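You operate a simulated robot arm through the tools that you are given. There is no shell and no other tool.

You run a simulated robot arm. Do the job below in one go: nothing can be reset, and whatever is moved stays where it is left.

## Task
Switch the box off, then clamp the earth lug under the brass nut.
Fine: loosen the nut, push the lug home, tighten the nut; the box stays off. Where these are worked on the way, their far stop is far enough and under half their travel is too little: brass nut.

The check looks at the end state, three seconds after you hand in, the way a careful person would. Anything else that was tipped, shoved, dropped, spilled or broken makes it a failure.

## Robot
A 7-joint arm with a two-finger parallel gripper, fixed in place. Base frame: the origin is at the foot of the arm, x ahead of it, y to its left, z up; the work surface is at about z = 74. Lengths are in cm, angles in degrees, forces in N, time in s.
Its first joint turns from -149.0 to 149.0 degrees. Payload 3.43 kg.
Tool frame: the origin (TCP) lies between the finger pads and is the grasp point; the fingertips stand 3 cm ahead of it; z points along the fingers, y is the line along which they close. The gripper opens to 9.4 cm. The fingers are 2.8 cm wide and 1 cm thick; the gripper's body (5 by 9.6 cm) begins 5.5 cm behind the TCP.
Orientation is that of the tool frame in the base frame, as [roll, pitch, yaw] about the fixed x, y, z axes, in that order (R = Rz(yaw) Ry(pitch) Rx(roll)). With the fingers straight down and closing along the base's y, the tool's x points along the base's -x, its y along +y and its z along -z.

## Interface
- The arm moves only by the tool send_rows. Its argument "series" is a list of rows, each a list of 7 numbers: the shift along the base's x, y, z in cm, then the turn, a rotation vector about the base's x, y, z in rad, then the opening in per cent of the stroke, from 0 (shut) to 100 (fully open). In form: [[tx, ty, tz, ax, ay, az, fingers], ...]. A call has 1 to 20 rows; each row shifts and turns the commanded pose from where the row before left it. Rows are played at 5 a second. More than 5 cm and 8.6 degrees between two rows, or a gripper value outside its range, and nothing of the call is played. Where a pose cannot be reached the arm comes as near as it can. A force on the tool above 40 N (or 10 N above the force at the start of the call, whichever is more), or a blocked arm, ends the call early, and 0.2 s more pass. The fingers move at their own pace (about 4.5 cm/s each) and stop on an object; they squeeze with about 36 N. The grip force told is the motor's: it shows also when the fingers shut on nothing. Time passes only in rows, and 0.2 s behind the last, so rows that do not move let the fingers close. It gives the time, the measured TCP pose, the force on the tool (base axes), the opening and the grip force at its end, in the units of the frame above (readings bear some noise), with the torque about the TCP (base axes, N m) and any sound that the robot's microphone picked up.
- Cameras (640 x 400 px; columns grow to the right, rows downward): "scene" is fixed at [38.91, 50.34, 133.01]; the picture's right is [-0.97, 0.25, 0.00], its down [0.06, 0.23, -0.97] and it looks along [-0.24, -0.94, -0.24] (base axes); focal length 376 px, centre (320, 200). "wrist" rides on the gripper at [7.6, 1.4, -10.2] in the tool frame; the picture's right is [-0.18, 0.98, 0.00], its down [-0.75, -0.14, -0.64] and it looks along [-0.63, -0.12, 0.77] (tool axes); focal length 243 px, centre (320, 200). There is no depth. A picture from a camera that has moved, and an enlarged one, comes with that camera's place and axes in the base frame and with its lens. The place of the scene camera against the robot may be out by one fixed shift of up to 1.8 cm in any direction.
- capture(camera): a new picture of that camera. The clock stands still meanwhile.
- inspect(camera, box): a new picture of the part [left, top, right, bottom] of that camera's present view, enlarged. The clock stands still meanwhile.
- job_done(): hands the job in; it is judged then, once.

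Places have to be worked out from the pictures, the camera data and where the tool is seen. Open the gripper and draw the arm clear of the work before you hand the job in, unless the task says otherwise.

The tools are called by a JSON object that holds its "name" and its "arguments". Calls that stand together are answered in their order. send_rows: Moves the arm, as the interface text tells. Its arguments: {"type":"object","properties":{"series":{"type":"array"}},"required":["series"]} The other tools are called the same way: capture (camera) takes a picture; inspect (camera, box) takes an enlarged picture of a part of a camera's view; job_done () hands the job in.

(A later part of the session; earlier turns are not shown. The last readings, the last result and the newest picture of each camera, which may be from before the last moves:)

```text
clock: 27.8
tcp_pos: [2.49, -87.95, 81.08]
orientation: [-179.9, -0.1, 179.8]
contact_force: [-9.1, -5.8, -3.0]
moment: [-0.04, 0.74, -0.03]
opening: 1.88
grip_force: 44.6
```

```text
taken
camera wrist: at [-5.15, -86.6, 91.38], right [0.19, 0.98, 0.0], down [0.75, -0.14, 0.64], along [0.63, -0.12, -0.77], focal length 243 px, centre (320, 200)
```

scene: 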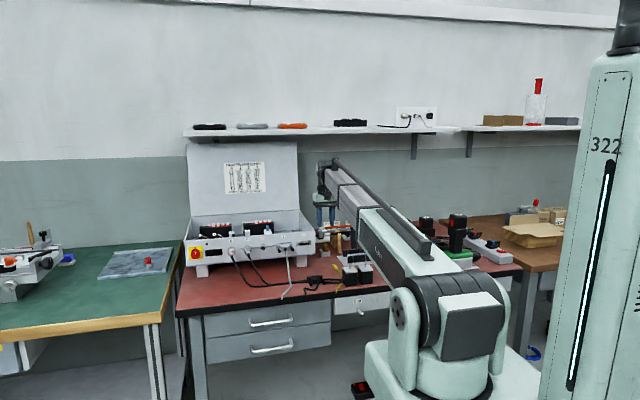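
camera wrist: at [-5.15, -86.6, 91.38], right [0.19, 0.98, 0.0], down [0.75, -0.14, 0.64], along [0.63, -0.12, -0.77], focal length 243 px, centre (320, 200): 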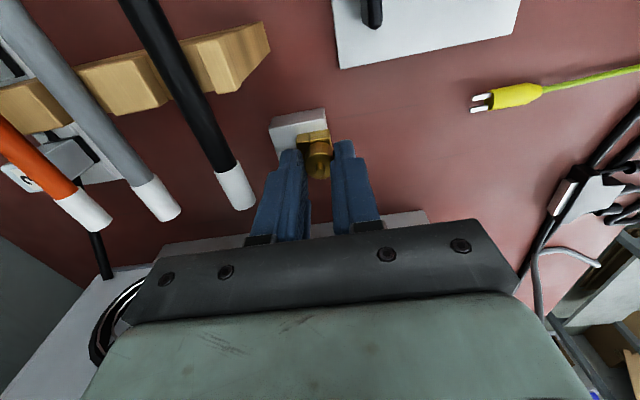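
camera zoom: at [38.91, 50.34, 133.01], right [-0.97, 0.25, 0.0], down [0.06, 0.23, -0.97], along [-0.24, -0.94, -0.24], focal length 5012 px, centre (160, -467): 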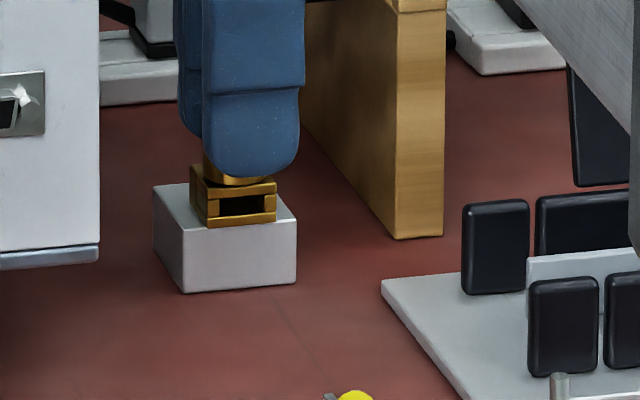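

90° done, with block and lug undisturbed. I turn on another 90°.

{"name": "send_rows", "arguments": {"series": [[0, 0, 0, 0, 0, 0.13, 0], [0, 0, 0, 0, 0, 0.13, 0], [0, 0, 0, 0, 0, 0.13, 0], [0, 0, 0, 0, 0, 0.13, 0], [0, 0, 0, 0, 0, 0.13, 0], [0, 0, 0, 0, 0, 0.13, 0]]}}

{"name": "send_rows", "arguments": {"series": [[0, 0, 0, 0, 0, 0.13, 0], [0, 0, 0, 0, 0, 0.13, 0], [0, 0, 0, 0, 0, 0.13, 0], [0, 0, 0, 0, 0, 0.13, 0], [0, 0, 0, 0, 0, 0.13, 0], [0, 0, 0, 0, 0, 0.13, 0]]}}

{"name": "inspect", "arguments": {"camera": "scene", "box": [308, 235, 356, 265]}}

{"name": "capture", "arguments": {"camera": "wrist"}}

```text
clock: 29.2
tcp_pos: [2.45, -88.04, 81.13]
orientation: [-179.9, -0.1, -135.4]
contact_force: [-5.6, -17.9, 1.2]
moment: [0.27, -0.38, 0.01]
opening: 1.87
grip_force: 44.9
```

```text
clock: 30.6
tcp_pos: [2.58, -88.02, 81.15]
orientation: [179.7, -0.3, -99.1]
contact_force: [-16.5, -22.2, 7.8]
moment: [-0.1, 0.18, 0.0]
opening: 1.89
grip_force: 45.4
out of reach, approached as far as the arm can: row 6
```

```text
13.33 times, centred on (332, 250) of scene
camera zoom: at [38.91, 50.34, 133.01], right [-0.97, 0.25, 0.0], down [0.06, 0.23, -0.97], along [-0.24, -0.94, -0.24], focal length 5012 px, centre (160, -467)
```

zoom: 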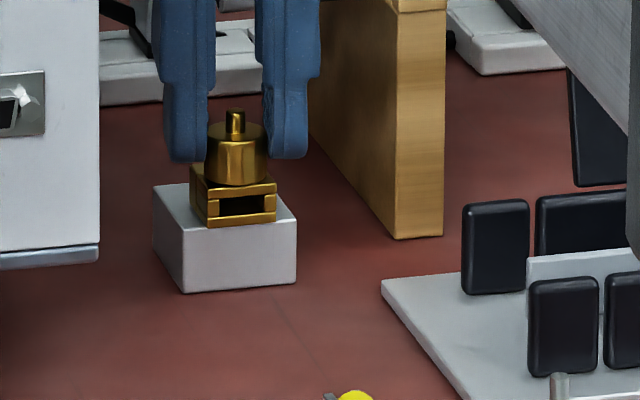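

```text
taken
camera wrist: at [-0.03, -95.37, 91.41], right [-0.94, 0.34, 0.0], down [0.26, 0.72, 0.64], along [0.21, 0.6, -0.77], focal length 243 px, centre (320, 200)
```

wrist: 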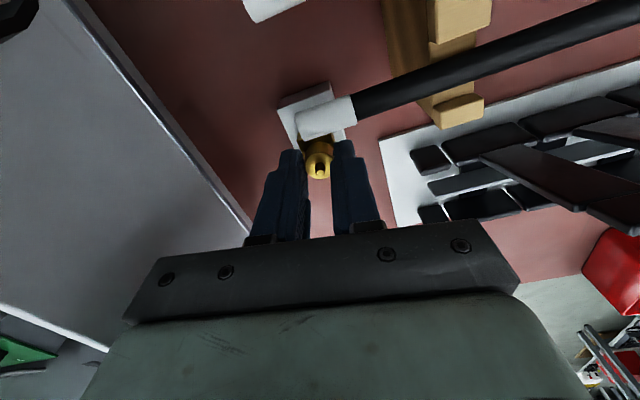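

The wrist ran into its turning limit near yaw -99° (171° of loosening so far), and the nut turned freely with no torque. I open slightly, check the free position, and wind the wrist back for another stroke.

{"name": "send_rows", "arguments": {"series": [[0, 0, 0, 0, 0, 0, 20], [0, 0, 0, 0, 0, 0, 34], [0, 0, 0, 0, 0, 0, 34]]}}

{"name": "inspect", "arguments": {"camera": "wrist", "box": [240, 120, 400, 220]}}

```text
clock: 31.4
tcp_pos: [2.75, -87.81, 81.11]
orientation: [179.9, 0.0, -99.0]
contact_force: [-0.3, -0.8, 0.0]
moment: [0.03, -0.02, -0.03]
opening: 3.2
grip_force: 0.1
```

```text
4.00 times, centred on (320, 170) of wrist
camera zoom: at [0.16, -95.29, 91.37], right [-0.94, 0.34, 0.0], down [0.26, 0.72, 0.64], along [0.21, 0.6, -0.77], focal length 970 px, centre (320, 320)
```

zoom: 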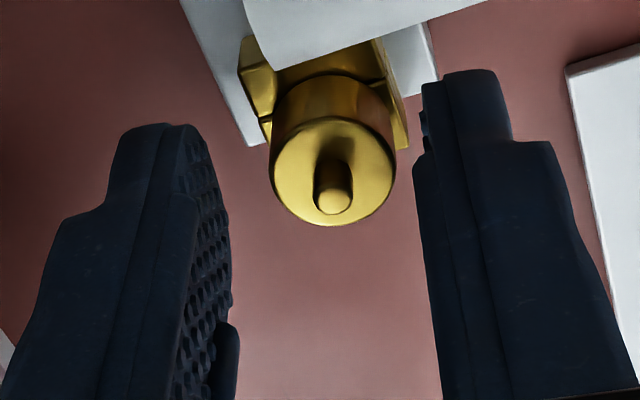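

Free of the nut the tool reads (2.75, -87.81), while the gripped readings average (2.5, -88.0), so I recentre there and wind back -160°.

{"name": "send_rows", "arguments": {"series": [[-0.25, -0.19, 0, 0, 0, 0, 34], [0, 0, 0, 0, 0, -0.14, 34], [0, 0, 0, 0, 0, -0.14, 34], [0, 0, 0, 0, 0, -0.14, 34], [0, 0, 0, 0, 0, -0.14, 34], [0, 0, 0, 0, 0, -0.14, 34], [0, 0, 0, 0, 0, -0.14, 34], [0, 0, 0, 0, 0, -0.14, 34], [0, 0, 0, 0, 0, -0.14, 34], [0, 0, 0, 0, 0, -0.14, 34], [0, 0, 0, 0, 0, -0.14, 34], [0, 0, 0, 0, 0, -0.14, 34], [0, 0, 0, 0, 0, -0.14, 34], [0, 0, 0, 0, 0, -0.14, 34], [0, 0, 0, 0, 0, -0.14, 34], [0, 0, 0, 0, 0, -0.14, 34], [0, 0, 0, 0, 0, -0.14, 34], [0, 0, 0, 0, 0, -0.14, 34], [0, 0, 0, 0, 0, -0.14, 34], [0, 0, 0, 0, 0, -0.14, 34]]}}

```text
clock: 35.6
tcp_pos: [2.24, -88.0, 81.12]
orientation: [180.0, -0.1, 108.5]
contact_force: [-0.6, -0.2, 0.6]
moment: [-0.01, -0.01, 0.03]
opening: 3.18
grip_force: 0.0
```

The commanded x was evidently true before, so I shift back +0.27 in x and keep winding back toward the other end of the wrist's range.

{"name": "send_rows", "arguments": {"series": [[0.27, 0.05, 0, 0, 0, -0.14, 34], [0, 0, 0, 0, 0, -0.14, 34], [0, 0, 0, 0, 0, -0.14, 34], [0, 0, 0, 0, 0, -0.14, 34], [0, 0, 0, 0, 0, -0.14, 34], [0, 0, 0, 0, 0, -0.14, 34], [0, 0, 0, 0, 0, -0.14, 34], [0, 0, 0, 0, 0, -0.14, 34], [0, 0, 0, 0, 0, -0.14, 34], [0, 0, 0, 0, 0, -0.14, 34], [0, 0, 0, 0, 0, -0.14, 34], [0, 0, 0, 0, 0, -0.14, 34]]}}

{"name": "capture", "arguments": {"camera": "wrist"}}

{"name": "inspect", "arguments": {"camera": "scene", "box": [300, 210, 380, 260]}}

```text
clock: 38.2
tcp_pos: [2.5, -88.14, 81.09]
orientation: [179.9, -0.1, 12.3]
contact_force: [-0.4, -0.4, -0.1]
moment: [0.02, -0.02, 0.0]
opening: 3.2
grip_force: 0.0
```

```text
taken
camera wrist: at [10.22, -87.93, 91.4], right [0.03, -1.0, 0.0], down [-0.77, -0.02, 0.64], along [-0.64, -0.02, -0.77], focal length 243 px, centre (320, 200)
```

wrist: 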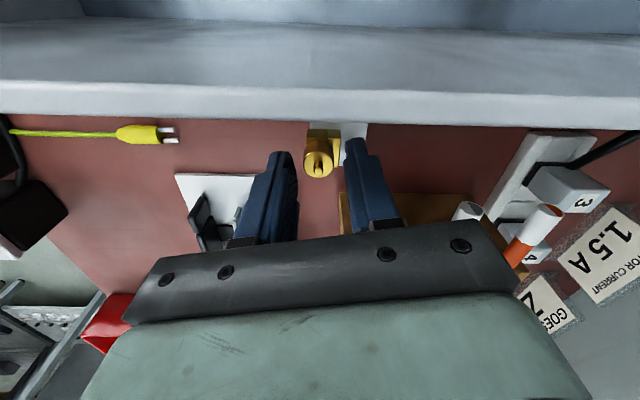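

```text
8.00 times, centred on (340, 235) of scene
camera zoom: at [38.91, 50.34, 133.01], right [-0.97, 0.25, 0.0], down [0.06, 0.23, -0.97], along [-0.24, -0.94, -0.24], focal length 3007 px, centre (160, -80)
```

zoom: 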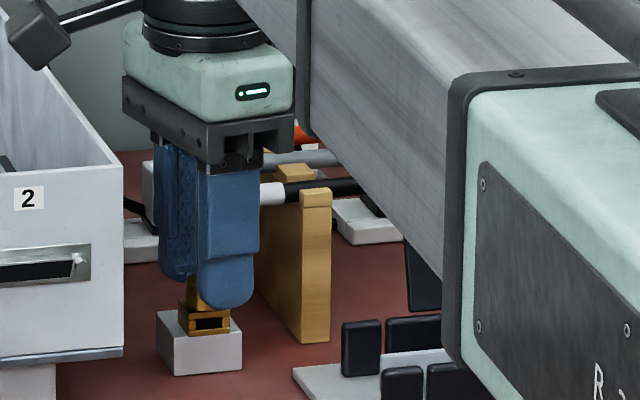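

The wrist is now at yaw 12° and the camera arm clears the box wall. I close on the nut again here.

{"name": "send_rows", "arguments": {"series": [[0, 0.08, 0, 0, 0, 0, 20], [0, 0, 0, 0, 0, 0, 5], [0, 0, 0, 0, 0, 0, 0], [0, 0, 0, 0, 0, 0, 0]]}}

{"name": "inspect", "arguments": {"camera": "wrist", "box": [240, 120, 400, 220]}}

```text
clock: 39.2
tcp_pos: [2.45, -87.98, 81.02]
orientation: [179.9, -0.2, 12.3]
contact_force: [-0.4, -1.8, 2.2]
moment: [0.16, 0.09, -0.01]
opening: 1.85
grip_force: 44.7
```

```text
4.00 times, centred on (320, 170) of wrist
camera zoom: at [10.21, -87.82, 91.39], right [0.03, -1.0, 0.0], down [-0.77, -0.02, 0.64], along [-0.64, -0.02, -0.77], focal length 970 px, centre (320, 320)
```

zoom: 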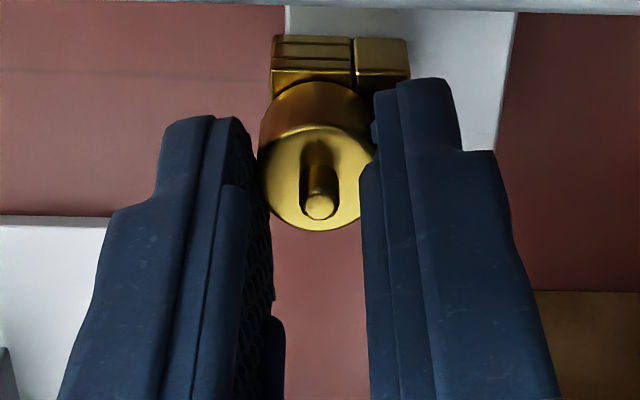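

Well centred now (forces near zero). I loosen further in one long stroke, in two parts.

{"name": "send_rows", "arguments": {"series": [[0, 0, 0, 0, 0, 0.13, 0], [0, 0, 0, 0, 0, 0.13, 0], [0, 0, 0, 0, 0, 0.13, 0], [0, 0, 0, 0, 0, 0.13, 0], [0, 0, 0, 0, 0, 0.13, 0], [0, 0, 0, 0, 0, 0.13, 0], [0, 0, 0, 0, 0, 0.13, 0], [0, 0, 0, 0, 0, 0.13, 0], [0, 0, 0, 0, 0, 0.13, 0], [0, 0, 0, 0, 0, 0.13, 0], [0, 0, 0, 0, 0, 0.13, 0], [0, 0, 0, 0, 0, 0.13, 0], [0, 0, 0, 0, 0, 0.13, 0], [0, 0, 0, 0, 0, 0.13, 0]]}}

{"name": "inspect", "arguments": {"camera": "wrist", "box": [240, 120, 400, 220]}}

{"name": "inspect", "arguments": {"camera": "scene", "box": [308, 235, 356, 265]}}

```text
clock: 42.2
tcp_pos: [2.41, -88.0, 81.03]
orientation: [180.0, 0.0, 116.8]
contact_force: [5.8, -8.3, 3.4]
moment: [-0.11, 0.12, 0.02]
opening: 1.85
grip_force: 45.0
```

```text
4.00 times, centred on (320, 170) of wrist
camera zoom: at [0.36, -80.68, 91.38], right [0.96, 0.28, 0.0], down [0.21, -0.74, 0.64], along [0.18, -0.62, -0.77], focal length 970 px, centre (320, 320)
```

zoom: 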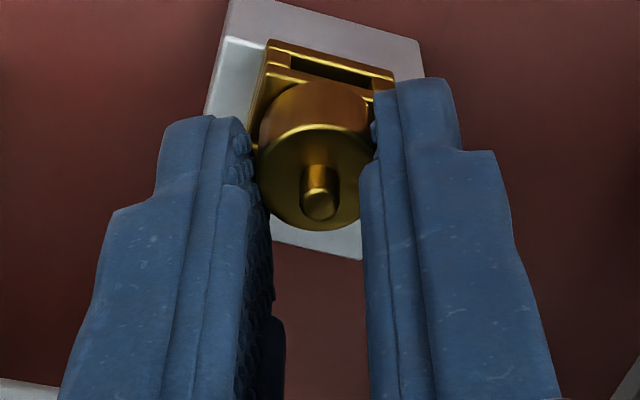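

```text
13.33 times, centred on (332, 250) of scene
camera zoom: at [38.91, 50.34, 133.01], right [-0.97, 0.25, 0.0], down [0.06, 0.23, -0.97], along [-0.24, -0.94, -0.24], focal length 5012 px, centre (160, -467)
```

zoom: 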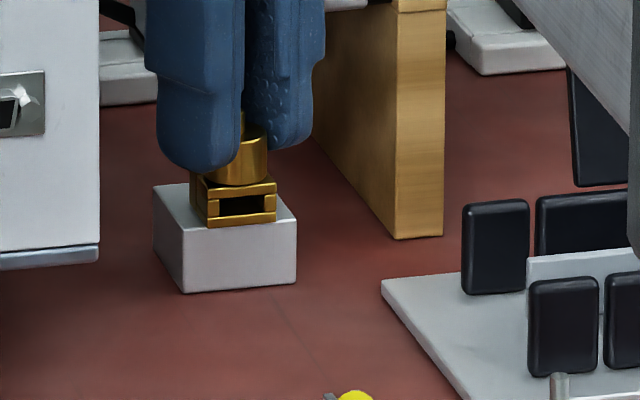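

Still turning freely, 275° so far. I go on another 135°, up to short of the wrist limit.

{"name": "send_rows", "arguments": {"series": [[0, 0, 0, 0, 0, 0.13, 0], [0, 0, 0, 0, 0, 0.13, 0], [0, 0, 0, 0, 0, 0.13, 0], [0, 0, 0, 0, 0, 0.13, 0], [0, 0, 0, 0, 0, 0.13, 0], [0, 0, 0, 0, 0, 0.13, 0], [0, 0, 0, 0, 0, 0.13, 0], [0, 0, 0, 0, 0, 0.13, 0], [0, 0, 0, 0, 0, 0.13, 0]]}}

{"name": "send_rows", "arguments": {"series": [[0, 0, 0, 0, 0, 0.13, 0], [0, 0, 0, 0, 0, 0.13, 0], [0, 0, 0, 0, 0, 0.13, 0], [0, 0, 0, 0, 0, 0.13, 0], [0, 0, 0, 0, 0, 0.13, 0], [0, 0, 0, 0, 0, 0.13, 0], [0, 0, 0, 0, 0, 0.13, 0], [0, 0, 0, 0, 0, 0.13, 0], [0, 0, 0, 0, 0, 0.13, 0]]}}

{"name": "inspect", "arguments": {"camera": "scene", "box": [308, 235, 356, 265]}}

{"name": "capture", "arguments": {"camera": "wrist"}}

```text
clock: 44.2
tcp_pos: [2.56, -88.03, 81.11]
orientation: [179.9, -0.1, -176.2]
contact_force: [0.3, 0.7, -3.7]
moment: [-0.17, 0.01, -0.29]
opening: 1.87
grip_force: 44.6
```

```text
clock: 46.2
tcp_pos: [2.53, -87.93, 81.19]
orientation: [179.9, -0.1, -109.0]
contact_force: [3.4, -2.8, 5.4]
moment: [-0.07, -0.11, -0.07]
opening: 1.85
grip_force: 44.9
```

```text
13.33 times, centred on (332, 250) of scene
camera zoom: at [38.91, 50.34, 133.01], right [-0.97, 0.25, 0.0], down [0.06, 0.23, -0.97], along [-0.24, -0.94, -0.24], focal length 5012 px, centre (160, -467)
```

zoom: 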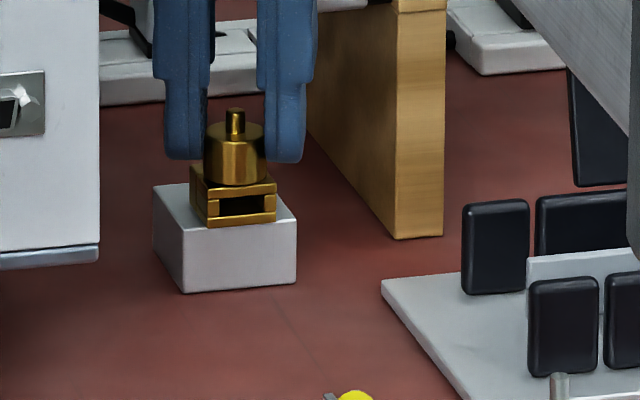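

```text
taken
camera wrist: at [-1.29, -94.8, 91.38], right [-0.87, 0.49, 0.0], down [0.38, 0.67, 0.64], along [0.32, 0.56, -0.77], focal length 243 px, centre (320, 200)
```

wrist: 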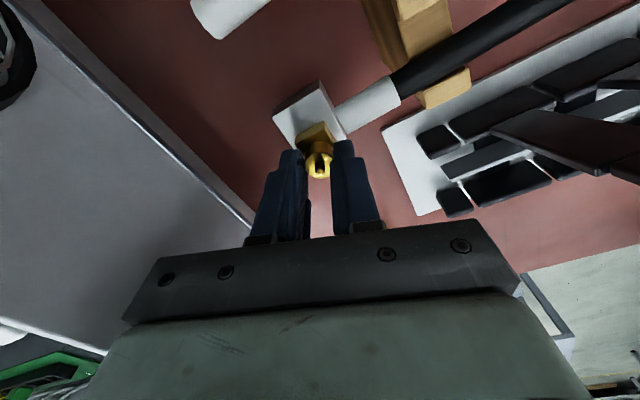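

Torque showed -0.29 N·m part-way, perhaps the far stop with the pads slipping after. I re-grip 60° back and turn a little with readings to test this.

{"name": "send_rows", "arguments": {"series": [[0, 0, 0, 0, 0, 0, 20], [0, 0, 0, 0, 0, 0, 30], [0, 0, 0, 0, 0, -0.14, 30], [0, 0, 0, 0, 0, -0.14, 30], [0, 0, 0, 0, 0, -0.14, 30], [0, 0, 0, 0, 0, -0.14, 30], [0, 0, 0, 0, 0, -0.14, 30], [0, 0, 0, 0, 0, -0.14, 30], [0, 0, 0, 0, 0, -0.14, 30], [0, 0, 0, 0, 0, 0, 10], [0, 0, 0, 0, 0, 0, 0], [0, 0, 0, 0, 0, 0, 0], [0, 0, 0, 0, 0, 0, 0]]}}

{"name": "send_rows", "arguments": {"series": [[0, 0, 0, 0, 0, 0.1, 0]]}}

{"name": "send_rows", "arguments": {"series": [[0, 0, 0, 0, 0, 0.1, 0]]}}

{"name": "send_rows", "arguments": {"series": [[0, 0, 0, 0, 0, 0.1, 0]]}}

{"name": "send_rows", "arguments": {"series": [[0, 0, 0, 0, 0, 0.1, 0]]}}

```text
clock: 49.0
tcp_pos: [2.47, -88.03, 81.12]
orientation: [180.0, -0.1, -165.3]
contact_force: [0.6, -2.0, 0.7]
moment: [-0.08, -0.09, -0.01]
opening: 1.84
grip_force: 45.3
```

```text
clock: 49.4
tcp_pos: [2.59, -87.98, 81.09]
orientation: [179.9, -0.2, -159.6]
contact_force: [-0.5, -3.7, 1.4]
moment: [-0.14, -0.04, -0.54]
opening: 1.87
grip_force: 45.1
```

```text
clock: 49.8
tcp_pos: [2.37, -88.01, 81.16]
orientation: [179.9, 0.0, -153.8]
contact_force: [1.6, -4.4, 1.5]
moment: [-0.39, 0.06, -0.38]
opening: 1.87
grip_force: 44.6
```

```text
clock: 50.2
tcp_pos: [2.4, -87.93, 81.06]
orientation: [179.8, -0.2, -148.1]
contact_force: [0.6, -4.1, 1.0]
moment: [-0.34, -0.07, -0.3]
opening: 1.88
grip_force: 45.1
```

```text
clock: 50.6
tcp_pos: [2.51, -88.11, 81.06]
orientation: [179.8, 0.0, -142.4]
contact_force: [2.1, -2.5, 1.5]
moment: [-0.3, -0.1, -0.22]
opening: 1.86
grip_force: 44.9
```

Each small turn now meets -0.3 to -0.5 N·m: the nut is at its far stop, fully loosened. I open and rise straight up off the nut.

{"name": "send_rows", "arguments": {"series": [[0, 0, 0, 0, 0, 0, 20], [0, 0, 0, 0, 0, 0, 34], [0, 0, 0, 0, 0, 0, 34], [0, 0, 1, 0, 0, 0, 34], [0, 0, 3, 0, 0, 0, 34], [0, 0, 4, 0, 0, 0, 34], [0, 0, 4, 0, 0, 0, 34]]}}

{"name": "inspect", "arguments": {"camera": "scene", "box": [308, 235, 356, 265]}}

```text
clock: 52.2
tcp_pos: [2.58, -88.05, 93.14]
orientation: [179.9, -0.1, -142.6]
contact_force: [0.2, -0.5, 0.1]
moment: [0.01, -0.01, -0.01]
opening: 3.22
grip_force: 0.1
```

```text
13.33 times, centred on (332, 250) of scene
camera zoom: at [38.91, 50.34, 133.01], right [-0.97, 0.25, 0.0], down [0.06, 0.23, -0.97], along [-0.24, -0.94, -0.24], focal length 5012 px, centre (160, -467)
```

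zoom: 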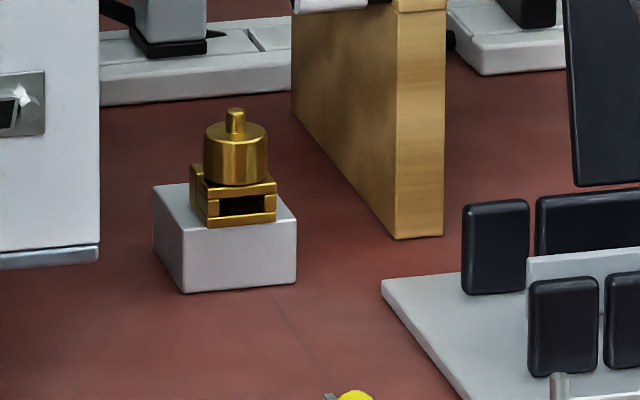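

Nothing else moved. Next I turn the wrist back to yaw 90° (camera on the +y side) while moving out above the lug.

{"name": "send_rows", "arguments": {"series": [[0, 0.7, 0, 0, 0, -0.139, 34], [0, 0.7, 0, 0, 0, -0.139, 34], [0, 0.7, 0, 0, 0, -0.139, 34], [0, 0.7, 0, 0, 0, -0.139, 34], [0, 0.7, 0, 0, 0, -0.139, 34], [0, 0.7, 0, 0, 0, -0.139, 34], [0, 0.7, 0, 0, 0, -0.139, 34], [0, 0.7, 0, 0, 0, -0.139, 34], [0, 0.7, 0, 0, 0, -0.139, 34], [0, 0.7, 0, 0, 0, -0.139, 34], [0, 0.7, 0, 0, 0, -0.139, 34], [0, 0.7, 0, 0, 0, -0.139, 34], [0, 0.7, 0, 0, 0, -0.139, 34], [0, 0.7, 0, 0, 0, -0.139, 34], [0, 0.7, 0, 0, 0, -0.139, 34], [0, 0.7, 0, 0, 0, -0.139, 34]]}}

{"name": "capture", "arguments": {"camera": "wrist"}}

{"name": "inspect", "arguments": {"camera": "scene", "box": [316, 255, 364, 285]}}

```text
clock: 55.6
tcp_pos: [2.41, -76.74, 93.15]
orientation: [179.9, -0.1, 90.0]
contact_force: [-0.3, -0.2, 0.4]
moment: [-0.02, -0.01, -0.01]
opening: 3.18
grip_force: 0.1
```

```text
taken
camera wrist: at [3.9, -69.25, 103.39], right [0.98, -0.18, 0.0], down [-0.14, -0.75, 0.64], along [-0.12, -0.63, -0.77], focal length 243 px, centre (320, 200)
```

wrist: 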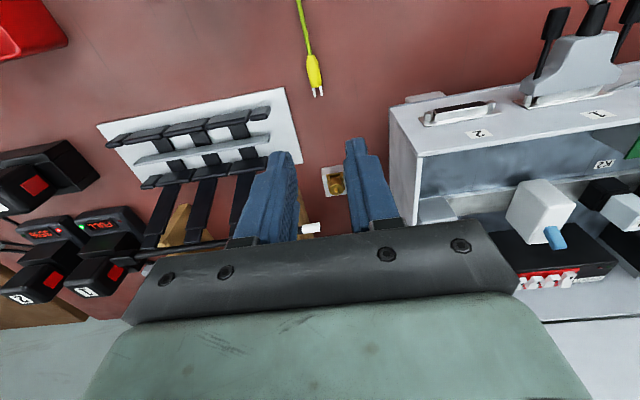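

```text
13.33 times, centred on (340, 270) of scene
camera zoom: at [38.91, 50.34, 133.01], right [-0.97, 0.25, 0.0], down [0.06, 0.23, -0.97], along [-0.24, -0.94, -0.24], focal length 5012 px, centre (53, -733)
```

zoom: 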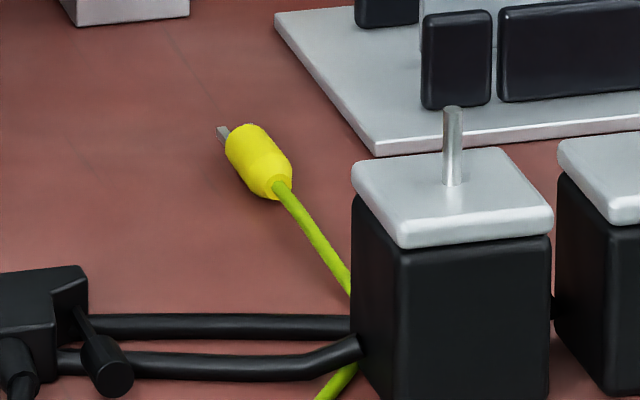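

The lug is visible at pixel (315, 75). I enlarge it and the slot to measure fork and slot widths.

{"name": "inspect", "arguments": {"camera": "wrist", "box": [291, 50, 339, 80]}}

{"name": "inspect", "arguments": {"camera": "wrist", "box": [295, 75, 343, 105]}}

{"name": "inspect", "arguments": {"camera": "wrist", "box": [310, 160, 358, 190]}}

```text
13.33 times, centred on (315, 65) of wrist
camera zoom: at [3.9, -69.25, 103.39], right [0.98, -0.18, 0.0], down [-0.14, -0.75, 0.64], along [-0.12, -0.63, -0.77], focal length 3235 px, centre (387, 2000)
```

zoom: 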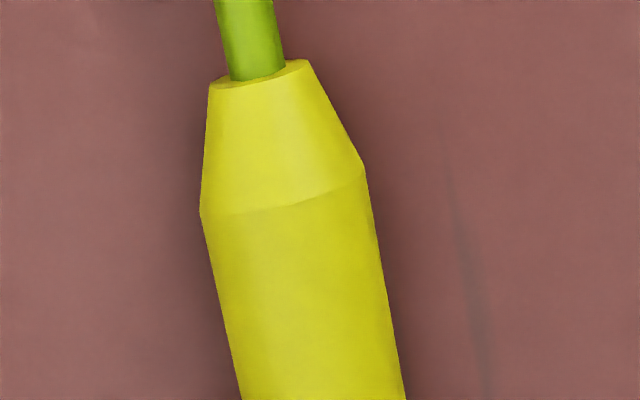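

```text
13.33 times, centred on (319, 90) of wrist
camera zoom: at [3.9, -69.25, 103.39], right [0.98, -0.18, 0.0], down [-0.14, -0.75, 0.64], along [-0.12, -0.63, -0.77], focal length 3235 px, centre (333, 1667)
```

zoom: 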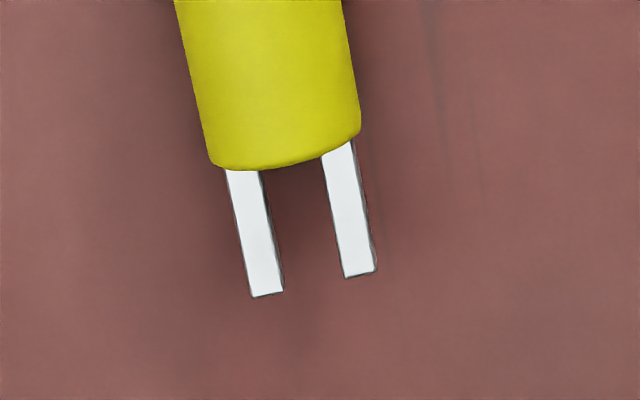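

```text
13.33 times, centred on (334, 175) of wrist
camera zoom: at [3.9, -69.25, 103.39], right [0.98, -0.18, 0.0], down [-0.14, -0.75, 0.64], along [-0.12, -0.63, -0.77], focal length 3235 px, centre (133, 533)
```

zoom: 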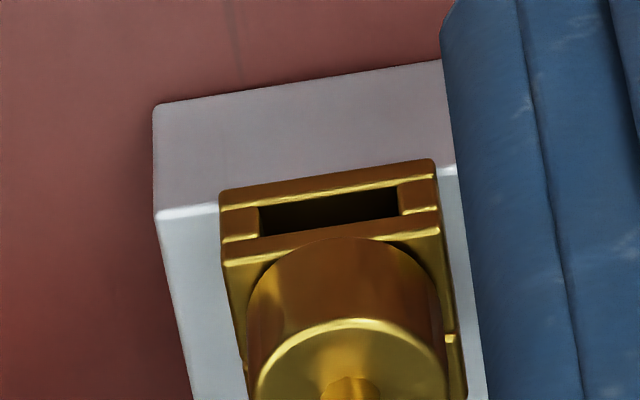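

Fork: about 1.0 cm long, 1.08 cm wide over both prongs with a 0.5 cm gap; slot about 1.35 cm wide, its front at y ≈ -87.3. I take extreme enlargements from the scene camera to get the slot's and lug's heights.

{"name": "inspect", "arguments": {"camera": "scene", "box": [321, 242, 337, 252]}}

{"name": "inspect", "arguments": {"camera": "scene", "box": [330, 262, 346, 272]}}

{"name": "inspect", "arguments": {"camera": "scene", "box": [319, 250, 335, 260]}}

```text
16.00 times, centred on (329, 247) of scene
camera zoom: at [38.91, 50.34, 133.01], right [-0.97, 0.25, 0.0], down [0.06, 0.23, -0.97], along [-0.24, -0.94, -0.24], focal length 6014 px, centre (176, -552)
```

zoom: 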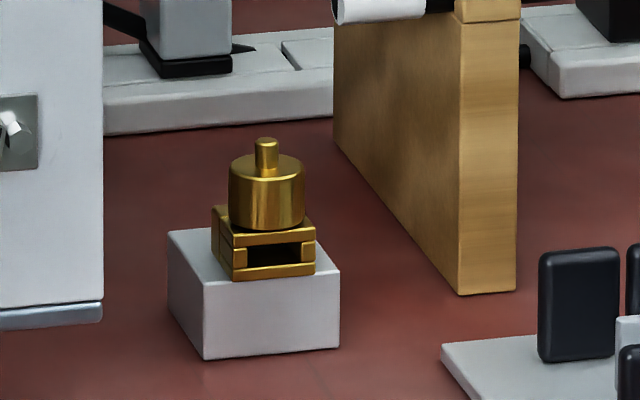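

```text
16.00 times, centred on (338, 267) of scene
camera zoom: at [38.91, 50.34, 133.01], right [-0.97, 0.25, 0.0], down [0.06, 0.23, -0.97], along [-0.24, -0.94, -0.24], focal length 6014 px, centre (32, -872)
```

zoom: 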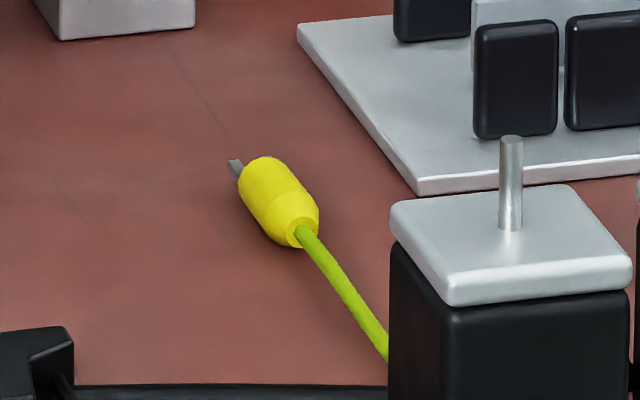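

```text
16.00 times, centred on (327, 255) of scene
camera zoom: at [38.91, 50.34, 133.01], right [-0.97, 0.25, 0.0], down [0.06, 0.23, -0.97], along [-0.24, -0.94, -0.24], focal length 6014 px, centre (208, -680)
```

zoom: 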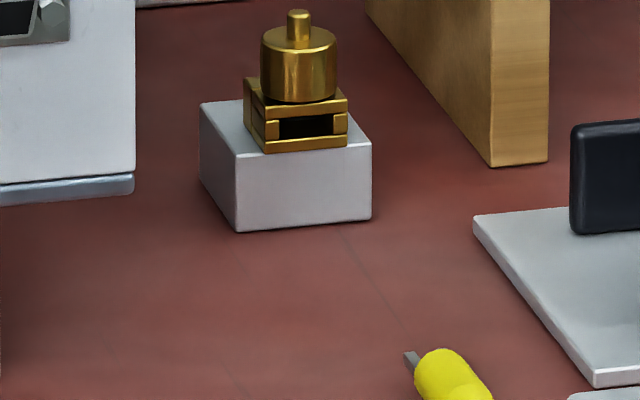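

Slot centre is at z ≈ 76.65; the lug's prongs lie at z ≈ 74.55 and x ≈ 2.15, so it needs about +2.1 cm lift and +0.35 cm in x. I move over the yellow body (y ≈ -74.8) and come down to just above it.

{"name": "send_rows", "arguments": {"series": [[-0.13, 1, -3, 0, 0, 0, 34], [-0.13, 0.94, -4, 0, 0, 0, 34], [0, 0, -4, 0, 0, 0, 34], [0, 0, -2.1, 0, 0, 0, 34]]}}

{"name": "capture", "arguments": {"camera": "wrist"}}

{"name": "inspect", "arguments": {"camera": "wrist", "box": [240, 110, 400, 210]}}

{"name": "inspect", "arguments": {"camera": "scene", "box": [300, 230, 380, 280]}}

```text
clock: 56.6
tcp_pos: [2.26, -74.88, 79.89]
orientation: [179.9, -0.1, 90.2]
contact_force: [0.5, -0.4, -0.8]
moment: [0.0, 0.01, 0.03]
opening: 3.22
grip_force: 0.1
```

```text
taken
camera wrist: at [3.62, -67.43, 90.29], right [0.98, -0.18, 0.0], down [-0.14, -0.76, 0.64], along [-0.11, -0.63, -0.77], focal length 243 px, centre (320, 200)
```

wrist: 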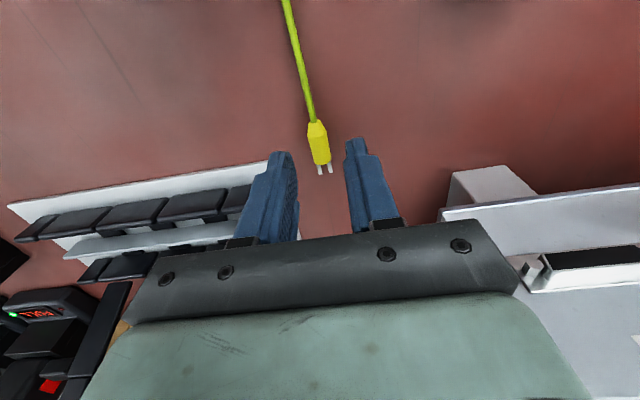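

```text
4.00 times, centred on (320, 160) of wrist
camera zoom: at [3.62, -67.43, 90.29], right [0.98, -0.18, 0.0], down [-0.14, -0.76, 0.64], along [-0.11, -0.63, -0.77], focal length 970 px, centre (320, 360)
```

zoom: 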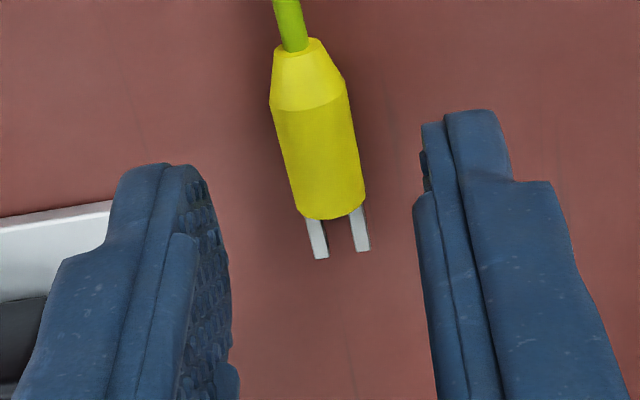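

```text
8.00 times, centred on (340, 255) of scene
camera zoom: at [38.91, 50.34, 133.01], right [-0.97, 0.25, 0.0], down [0.06, 0.23, -0.97], along [-0.24, -0.94, -0.24], focal length 3007 px, centre (160, -240)
```

zoom: 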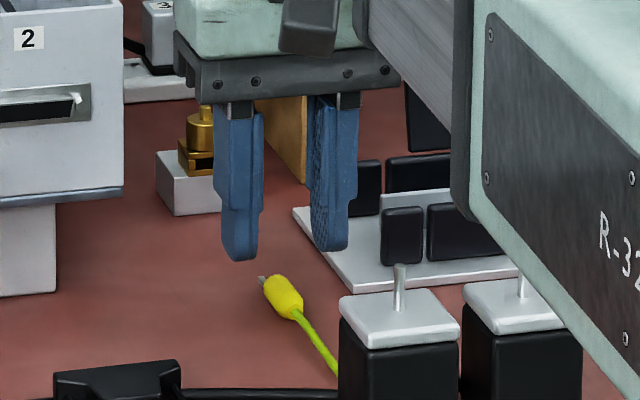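

The lug lies centred between the fingers. I lower to just above the bench (fingertips ≈ 74.2) and close on the yellow body.

{"name": "send_rows", "arguments": {"series": [[-0.05, 0, -1.5, 0, 0, 0, 34], [0, 0, -0.8, 0, 0, 0, 34], [0, 0, -0.35, 0, 0, 0, 34], [0, 0, 0, 0, 0, 0, 20], [0, 0, 0, 0, 0, 0, 5], [0, 0, 0, 0, 0, 0, 0], [0, 0, 0, 0, 0, 0, 0]]}}

{"name": "inspect", "arguments": {"camera": "wrist", "box": [240, 110, 400, 210]}}

{"name": "inspect", "arguments": {"camera": "scene", "box": [300, 230, 380, 280]}}

```text
clock: 58.2
tcp_pos: [2.11, -74.93, 77.28]
orientation: [179.9, -0.1, 90.2]
contact_force: [0.2, 0.3, -1.3]
moment: [-0.02, -0.01, 0.01]
opening: 1.22
grip_force: 35.9
```

```text
4.00 times, centred on (320, 160) of wrist
camera zoom: at [3.52, -67.36, 87.65], right [0.98, -0.18, 0.0], down [-0.14, -0.76, 0.64], along [-0.11, -0.63, -0.77], focal length 970 px, centre (320, 360)
```

zoom: 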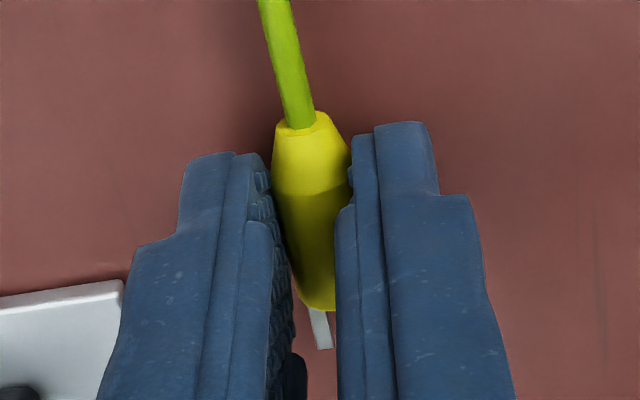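

```text
8.00 times, centred on (340, 255) of scene
camera zoom: at [38.91, 50.34, 133.01], right [-0.97, 0.25, 0.0], down [0.06, 0.23, -0.97], along [-0.24, -0.94, -0.24], focal length 3007 px, centre (160, -240)
```

zoom: 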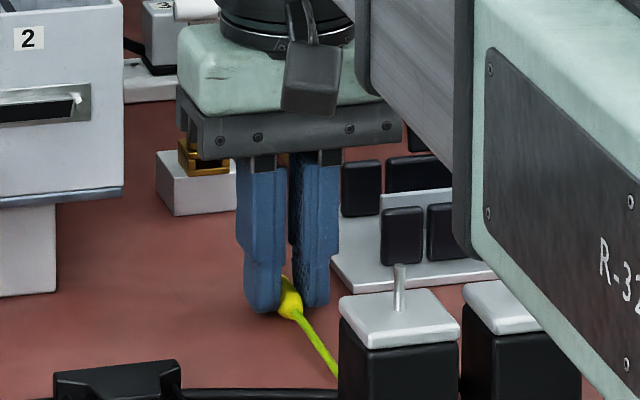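

The lug is held at 1.22 cm. I lift it 2.1 cm to slot height, shift +0.4 in x, and look.

{"name": "send_rows", "arguments": {"series": [[0, 0, 0.7, 0, 0, 0, 0], [0, 0, 0.7, 0, 0, 0, 0], [0, 0, 0.7, 0, 0, 0, 0], [0.2, -1, 0, 0, 0, 0, 0], [0.2, -1, 0, 0, 0, 0, 0]]}}

{"name": "inspect", "arguments": {"camera": "wrist", "box": [240, 110, 400, 210]}}

{"name": "inspect", "arguments": {"camera": "scene", "box": [300, 230, 380, 280]}}

{"name": "capture", "arguments": {"camera": "wrist"}}

```text
clock: 59.4
tcp_pos: [2.52, -76.8, 79.44]
orientation: [179.9, -0.1, 90.2]
contact_force: [0.3, 0.3, 0.0]
moment: [0.0, 0.02, 0.02]
opening: 1.23
grip_force: 35.5
```

```text
4.00 times, centred on (320, 160) of wrist
camera zoom: at [3.98, -69.38, 89.77], right [0.98, -0.18, 0.0], down [-0.14, -0.76, 0.64], along [-0.11, -0.63, -0.77], focal length 970 px, centre (320, 360)
```

zoom: 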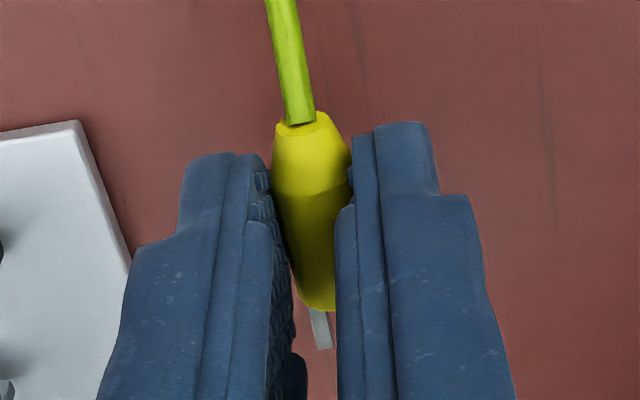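

```text
8.00 times, centred on (340, 255) of scene
camera zoom: at [38.91, 50.34, 133.01], right [-0.97, 0.25, 0.0], down [0.06, 0.23, -0.97], along [-0.24, -0.94, -0.24], focal length 3007 px, centre (160, -240)
```

zoom: 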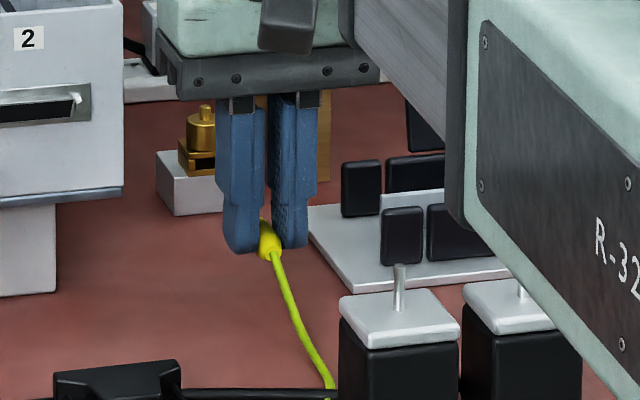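

```text
taken
camera wrist: at [3.98, -69.38, 89.77], right [0.98, -0.18, 0.0], down [-0.14, -0.76, 0.64], along [-0.11, -0.63, -0.77], focal length 243 px, centre (320, 200)
```

wrist: 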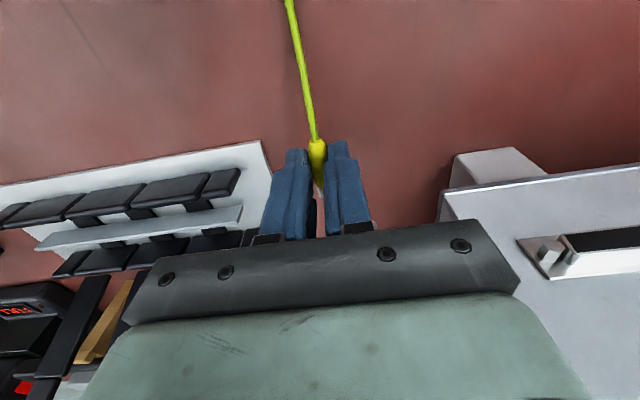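

The lug follows level and its wire flexes freely. I move toward the slot, stopping with the prong tips about 0.8 cm short of it.

{"name": "send_rows", "arguments": {"series": [[0, -2, 0, 0, 0, 0, 0], [0, -2, 0, 0, 0, 0, 0], [0, -1.8, 0, 0, 0, 0, 0], [0, -0.9, 0, 0, 0, 0, 0]]}}

{"name": "capture", "arguments": {"camera": "wrist"}}

{"name": "inspect", "arguments": {"camera": "wrist", "box": [270, 130, 366, 190]}}

{"name": "inspect", "arguments": {"camera": "scene", "box": [308, 235, 356, 265]}}

```text
clock: 60.4
tcp_pos: [2.62, -83.68, 79.4]
orientation: [179.9, 0.0, 90.2]
contact_force: [-0.1, -1.0, -0.7]
moment: [-0.01, 0.02, 0.01]
opening: 1.22
grip_force: 36.3
```

```text
taken
camera wrist: at [3.96, -76.03, 89.75], right [0.98, -0.18, 0.0], down [-0.14, -0.76, 0.64], along [-0.11, -0.63, -0.77], focal length 243 px, centre (320, 200)
```

wrist: 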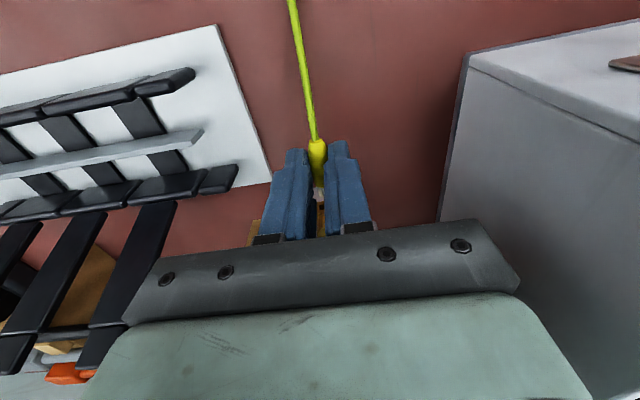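

```text
6.67 times, centred on (318, 160) of wrist
camera zoom: at [3.96, -76.03, 89.75], right [0.98, -0.18, 0.0], down [-0.14, -0.76, 0.64], along [-0.11, -0.63, -0.77], focal length 1618 px, centre (333, 467)
```

zoom: 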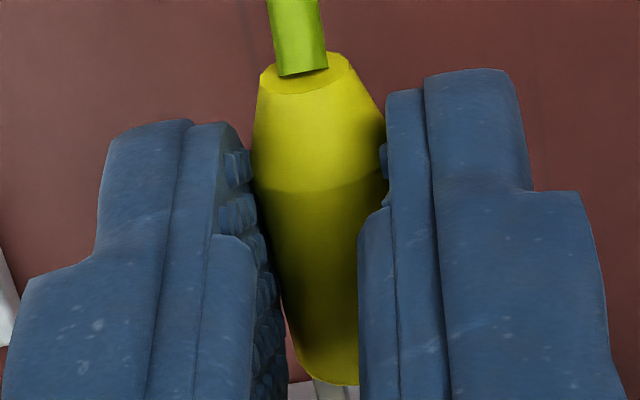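

```text
13.33 times, centred on (332, 250) of scene
camera zoom: at [38.91, 50.34, 133.01], right [-0.97, 0.25, 0.0], down [0.06, 0.23, -0.97], along [-0.24, -0.94, -0.24], focal length 5012 px, centre (160, -467)
```

zoom: 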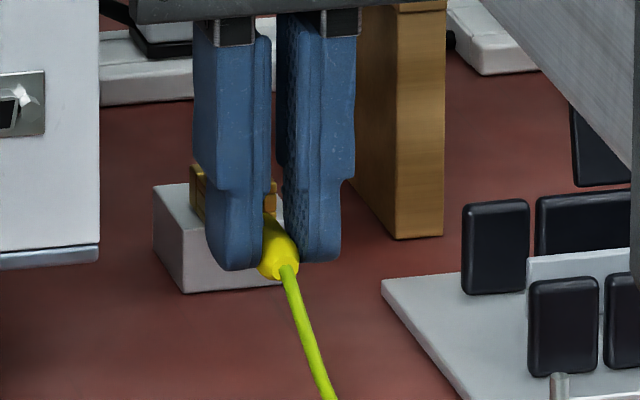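

The fingers hide most of the slot, so I look at the gap just ahead of the lug between the fingers.

{"name": "inspect", "arguments": {"camera": "wrist", "box": [296, 178, 344, 208]}}

{"name": "inspect", "arguments": {"camera": "wrist", "box": [280, 170, 360, 220]}}

```text
13.33 times, centred on (320, 193) of wrist
camera zoom: at [3.96, -76.03, 89.75], right [0.98, -0.18, 0.0], down [-0.14, -0.76, 0.64], along [-0.11, -0.63, -0.77], focal length 3235 px, centre (320, 293)
```

zoom: 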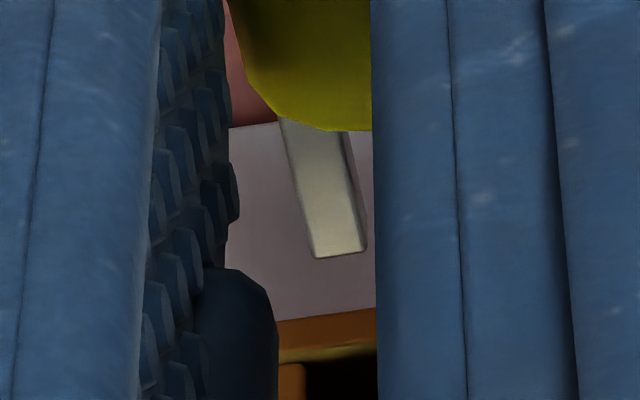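

```text
8.00 times, centred on (320, 195) of wrist
camera zoom: at [3.96, -76.03, 89.75], right [0.98, -0.18, 0.0], down [-0.14, -0.76, 0.64], along [-0.11, -0.63, -0.77], focal length 1941 px, centre (320, 240)
```

zoom: 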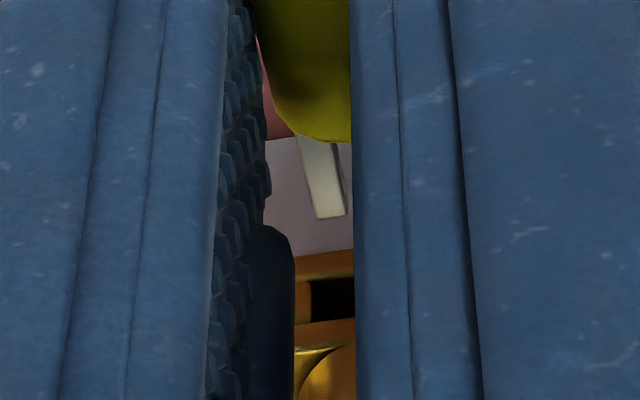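

One prong and the slot's edge are visible between the fingers; in x they line up within half a millimetre. I creep 0.5 cm closer to compare their heights directly.

{"name": "send_rows", "arguments": {"series": [[-0.03, -0.25, 0, 0, 0, 0, 0], [0, -0.25, 0, 0, 0, 0, 0]]}}

{"name": "inspect", "arguments": {"camera": "wrist", "box": [296, 180, 344, 210]}}

{"name": "inspect", "arguments": {"camera": "scene", "box": [321, 245, 337, 255]}}

```text
clock: 61.0
tcp_pos: [2.48, -83.99, 79.48]
orientation: [179.9, -0.1, 90.2]
contact_force: [0.1, -0.5, -0.2]
moment: [0.02, -0.02, 0.0]
opening: 1.24
grip_force: 36.0
```

```text
13.33 times, centred on (320, 195) of wrist
camera zoom: at [3.94, -76.54, 89.75], right [0.98, -0.18, 0.0], down [-0.14, -0.76, 0.64], along [-0.11, -0.63, -0.77], focal length 3235 px, centre (320, 267)
```

zoom: 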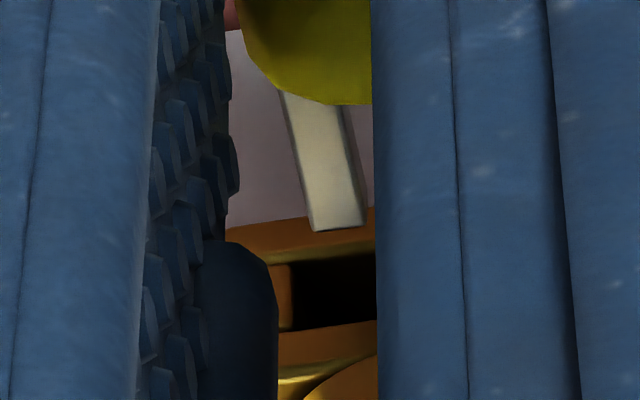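

```text
16.00 times, centred on (329, 250) of scene
camera zoom: at [38.91, 50.34, 133.01], right [-0.97, 0.25, 0.0], down [0.06, 0.23, -0.97], along [-0.24, -0.94, -0.24], focal length 6014 px, centre (176, -600)
```

zoom: 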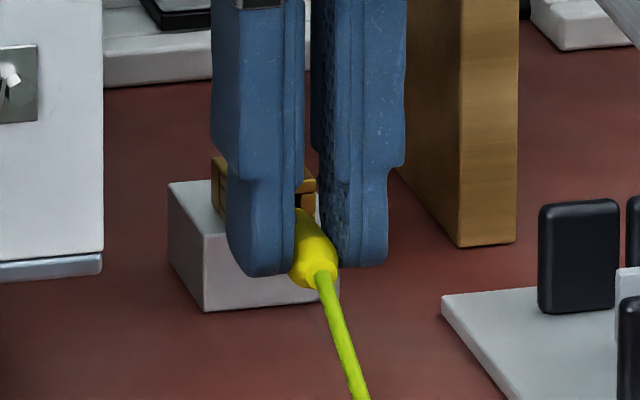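

From this view the prongs look slightly low against the slot (its centre is perhaps 0.1–0.3 cm higher). I raise 0.15 cm, advance 0.15 cm and compare again.

{"name": "send_rows", "arguments": {"series": [[0, 0, 0.15, 0, 0, 0, 0], [0, -0.15, 0, 0, 0, 0, 0]]}}

{"name": "inspect", "arguments": {"camera": "wrist", "box": [296, 180, 344, 210]}}

{"name": "inspect", "arguments": {"camera": "scene", "box": [321, 245, 337, 255]}}

```text
clock: 61.6
tcp_pos: [2.54, -84.32, 79.56]
orientation: [180.0, 0.0, 90.2]
contact_force: [0.3, 0.8, -0.4]
moment: [-0.03, 0.01, 0.0]
opening: 1.22
grip_force: 36.0
```

```text
13.33 times, centred on (320, 195) of wrist
camera zoom: at [3.94, -76.7, 89.88], right [0.98, -0.18, 0.0], down [-0.14, -0.76, 0.64], along [-0.11, -0.63, -0.77], focal length 3235 px, centre (320, 267)
```

zoom: 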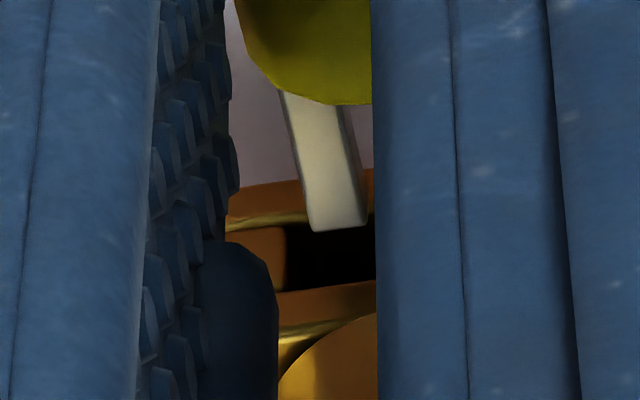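

```text
16.00 times, centred on (329, 250) of scene
camera zoom: at [38.91, 50.34, 133.01], right [-0.97, 0.25, 0.0], down [0.06, 0.23, -0.97], along [-0.24, -0.94, -0.24], focal length 6014 px, centre (176, -600)
```

zoom: 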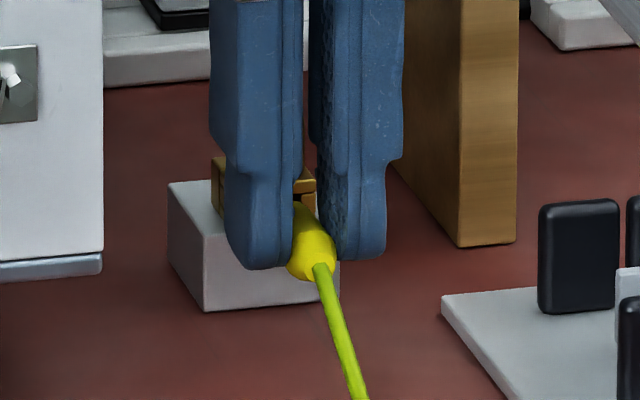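

The prong tip now sits right at the slot's lower lip in the picture. I raise another 0.1 cm and advance by small steps, watching the force.

{"name": "send_rows", "arguments": {"series": [[0, 0, 0.1, 0, 0, 0, 0], [0, -0.1, 0, 0, 0, 0, 0]]}}

{"name": "send_rows", "arguments": {"series": [[0, -0.1, 0, 0, 0, 0, 0]]}}

{"name": "inspect", "arguments": {"camera": "wrist", "box": [296, 180, 344, 210]}}

```text
clock: 62.2
tcp_pos: [2.55, -84.32, 79.77]
orientation: [179.9, -0.1, 90.1]
contact_force: [0.2, -0.5, 0.2]
moment: [0.02, 0.01, 0.0]
opening: 1.23
grip_force: 36.1
```

```text
clock: 62.6
tcp_pos: [2.59, -84.41, 79.63]
orientation: [179.9, -0.1, 90.3]
contact_force: [0.3, -0.2, -0.9]
moment: [-0.03, 0.02, 0.03]
opening: 1.24
grip_force: 36.2
```

```text
13.33 times, centred on (320, 195) of wrist
camera zoom: at [3.93, -76.9, 89.97], right [0.98, -0.18, 0.0], down [-0.14, -0.76, 0.64], along [-0.11, -0.63, -0.77], focal length 3235 px, centre (320, 267)
```

zoom: 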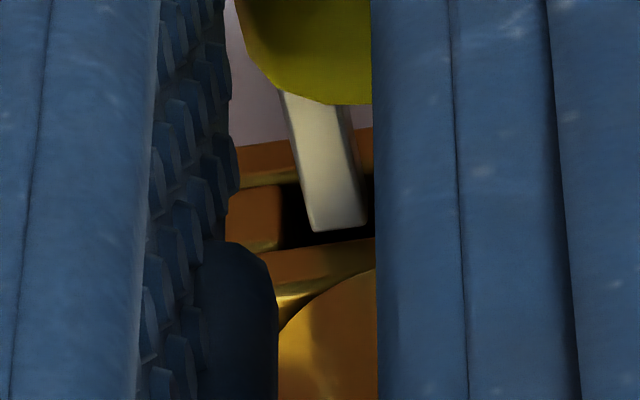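

The prong tip is now in the middle of the dark slot opening and there is no contact force. I push on in small steps.

{"name": "send_rows", "arguments": {"series": [[0, -0.1, 0, 0, 0, 0, 0], [0, -0.1, 0, 0, 0, 0, 0]]}}

{"name": "inspect", "arguments": {"camera": "wrist", "box": [296, 180, 344, 210]}}

```text
clock: 63.2
tcp_pos: [2.55, -84.65, 79.78]
orientation: [180.0, -0.2, 90.2]
contact_force: [0.2, 7.6, -0.9]
moment: [0.25, 0.01, 0.03]
opening: 1.23
grip_force: 36.4
```

```text
13.33 times, centred on (320, 195) of wrist
camera zoom: at [3.93, -77.01, 90.01], right [0.98, -0.18, 0.0], down [-0.14, -0.76, 0.64], along [-0.11, -0.63, -0.77], focal length 3235 px, centre (320, 267)
```

zoom: 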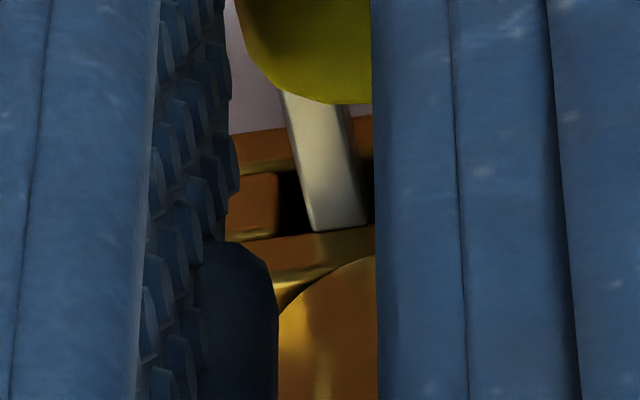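

A 7.6 N push-back shows the prongs touching the upper lip: they are about 0.15 cm too high. I back off, lower 0.15 cm and go in again.

{"name": "send_rows", "arguments": {"series": [[0, 0.15, 0, 0, 0, 0, 0], [0, 0, -0.15, 0, 0, 0, 0], [0, -0.15, 0, 0, 0, 0, 0]]}}

{"name": "send_rows", "arguments": {"series": [[0, -0.1, 0, 0, 0, 0, 0]]}}

{"name": "inspect", "arguments": {"camera": "wrist", "box": [296, 180, 344, 210]}}

```text
clock: 64.0
tcp_pos: [2.52, -84.6, 79.59]
orientation: [179.8, -0.1, 90.2]
contact_force: [-0.2, 0.5, -0.4]
moment: [0.01, 0.01, -0.03]
opening: 1.25
grip_force: 36.0
```

```text
clock: 64.4
tcp_pos: [2.51, -84.79, 79.52]
orientation: [179.9, -0.1, 90.2]
contact_force: [0.5, 0.1, 0.3]
moment: [0.0, 0.02, -0.01]
opening: 1.24
grip_force: 35.5
```

```text
13.33 times, centred on (320, 195) of wrist
camera zoom: at [3.93, -77.21, 89.86], right [0.98, -0.18, 0.0], down [-0.14, -0.76, 0.64], along [-0.11, -0.63, -0.77], focal length 3235 px, centre (320, 267)
```

zoom: 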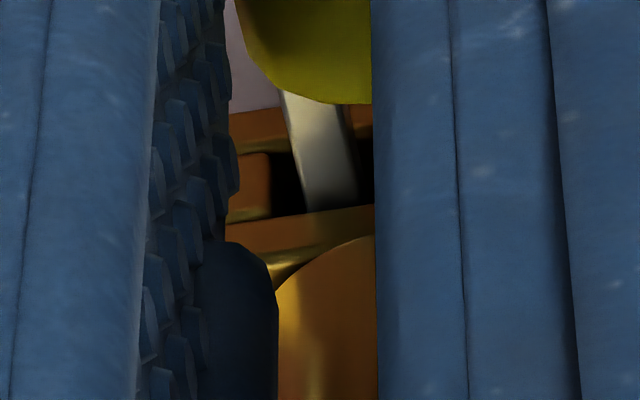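

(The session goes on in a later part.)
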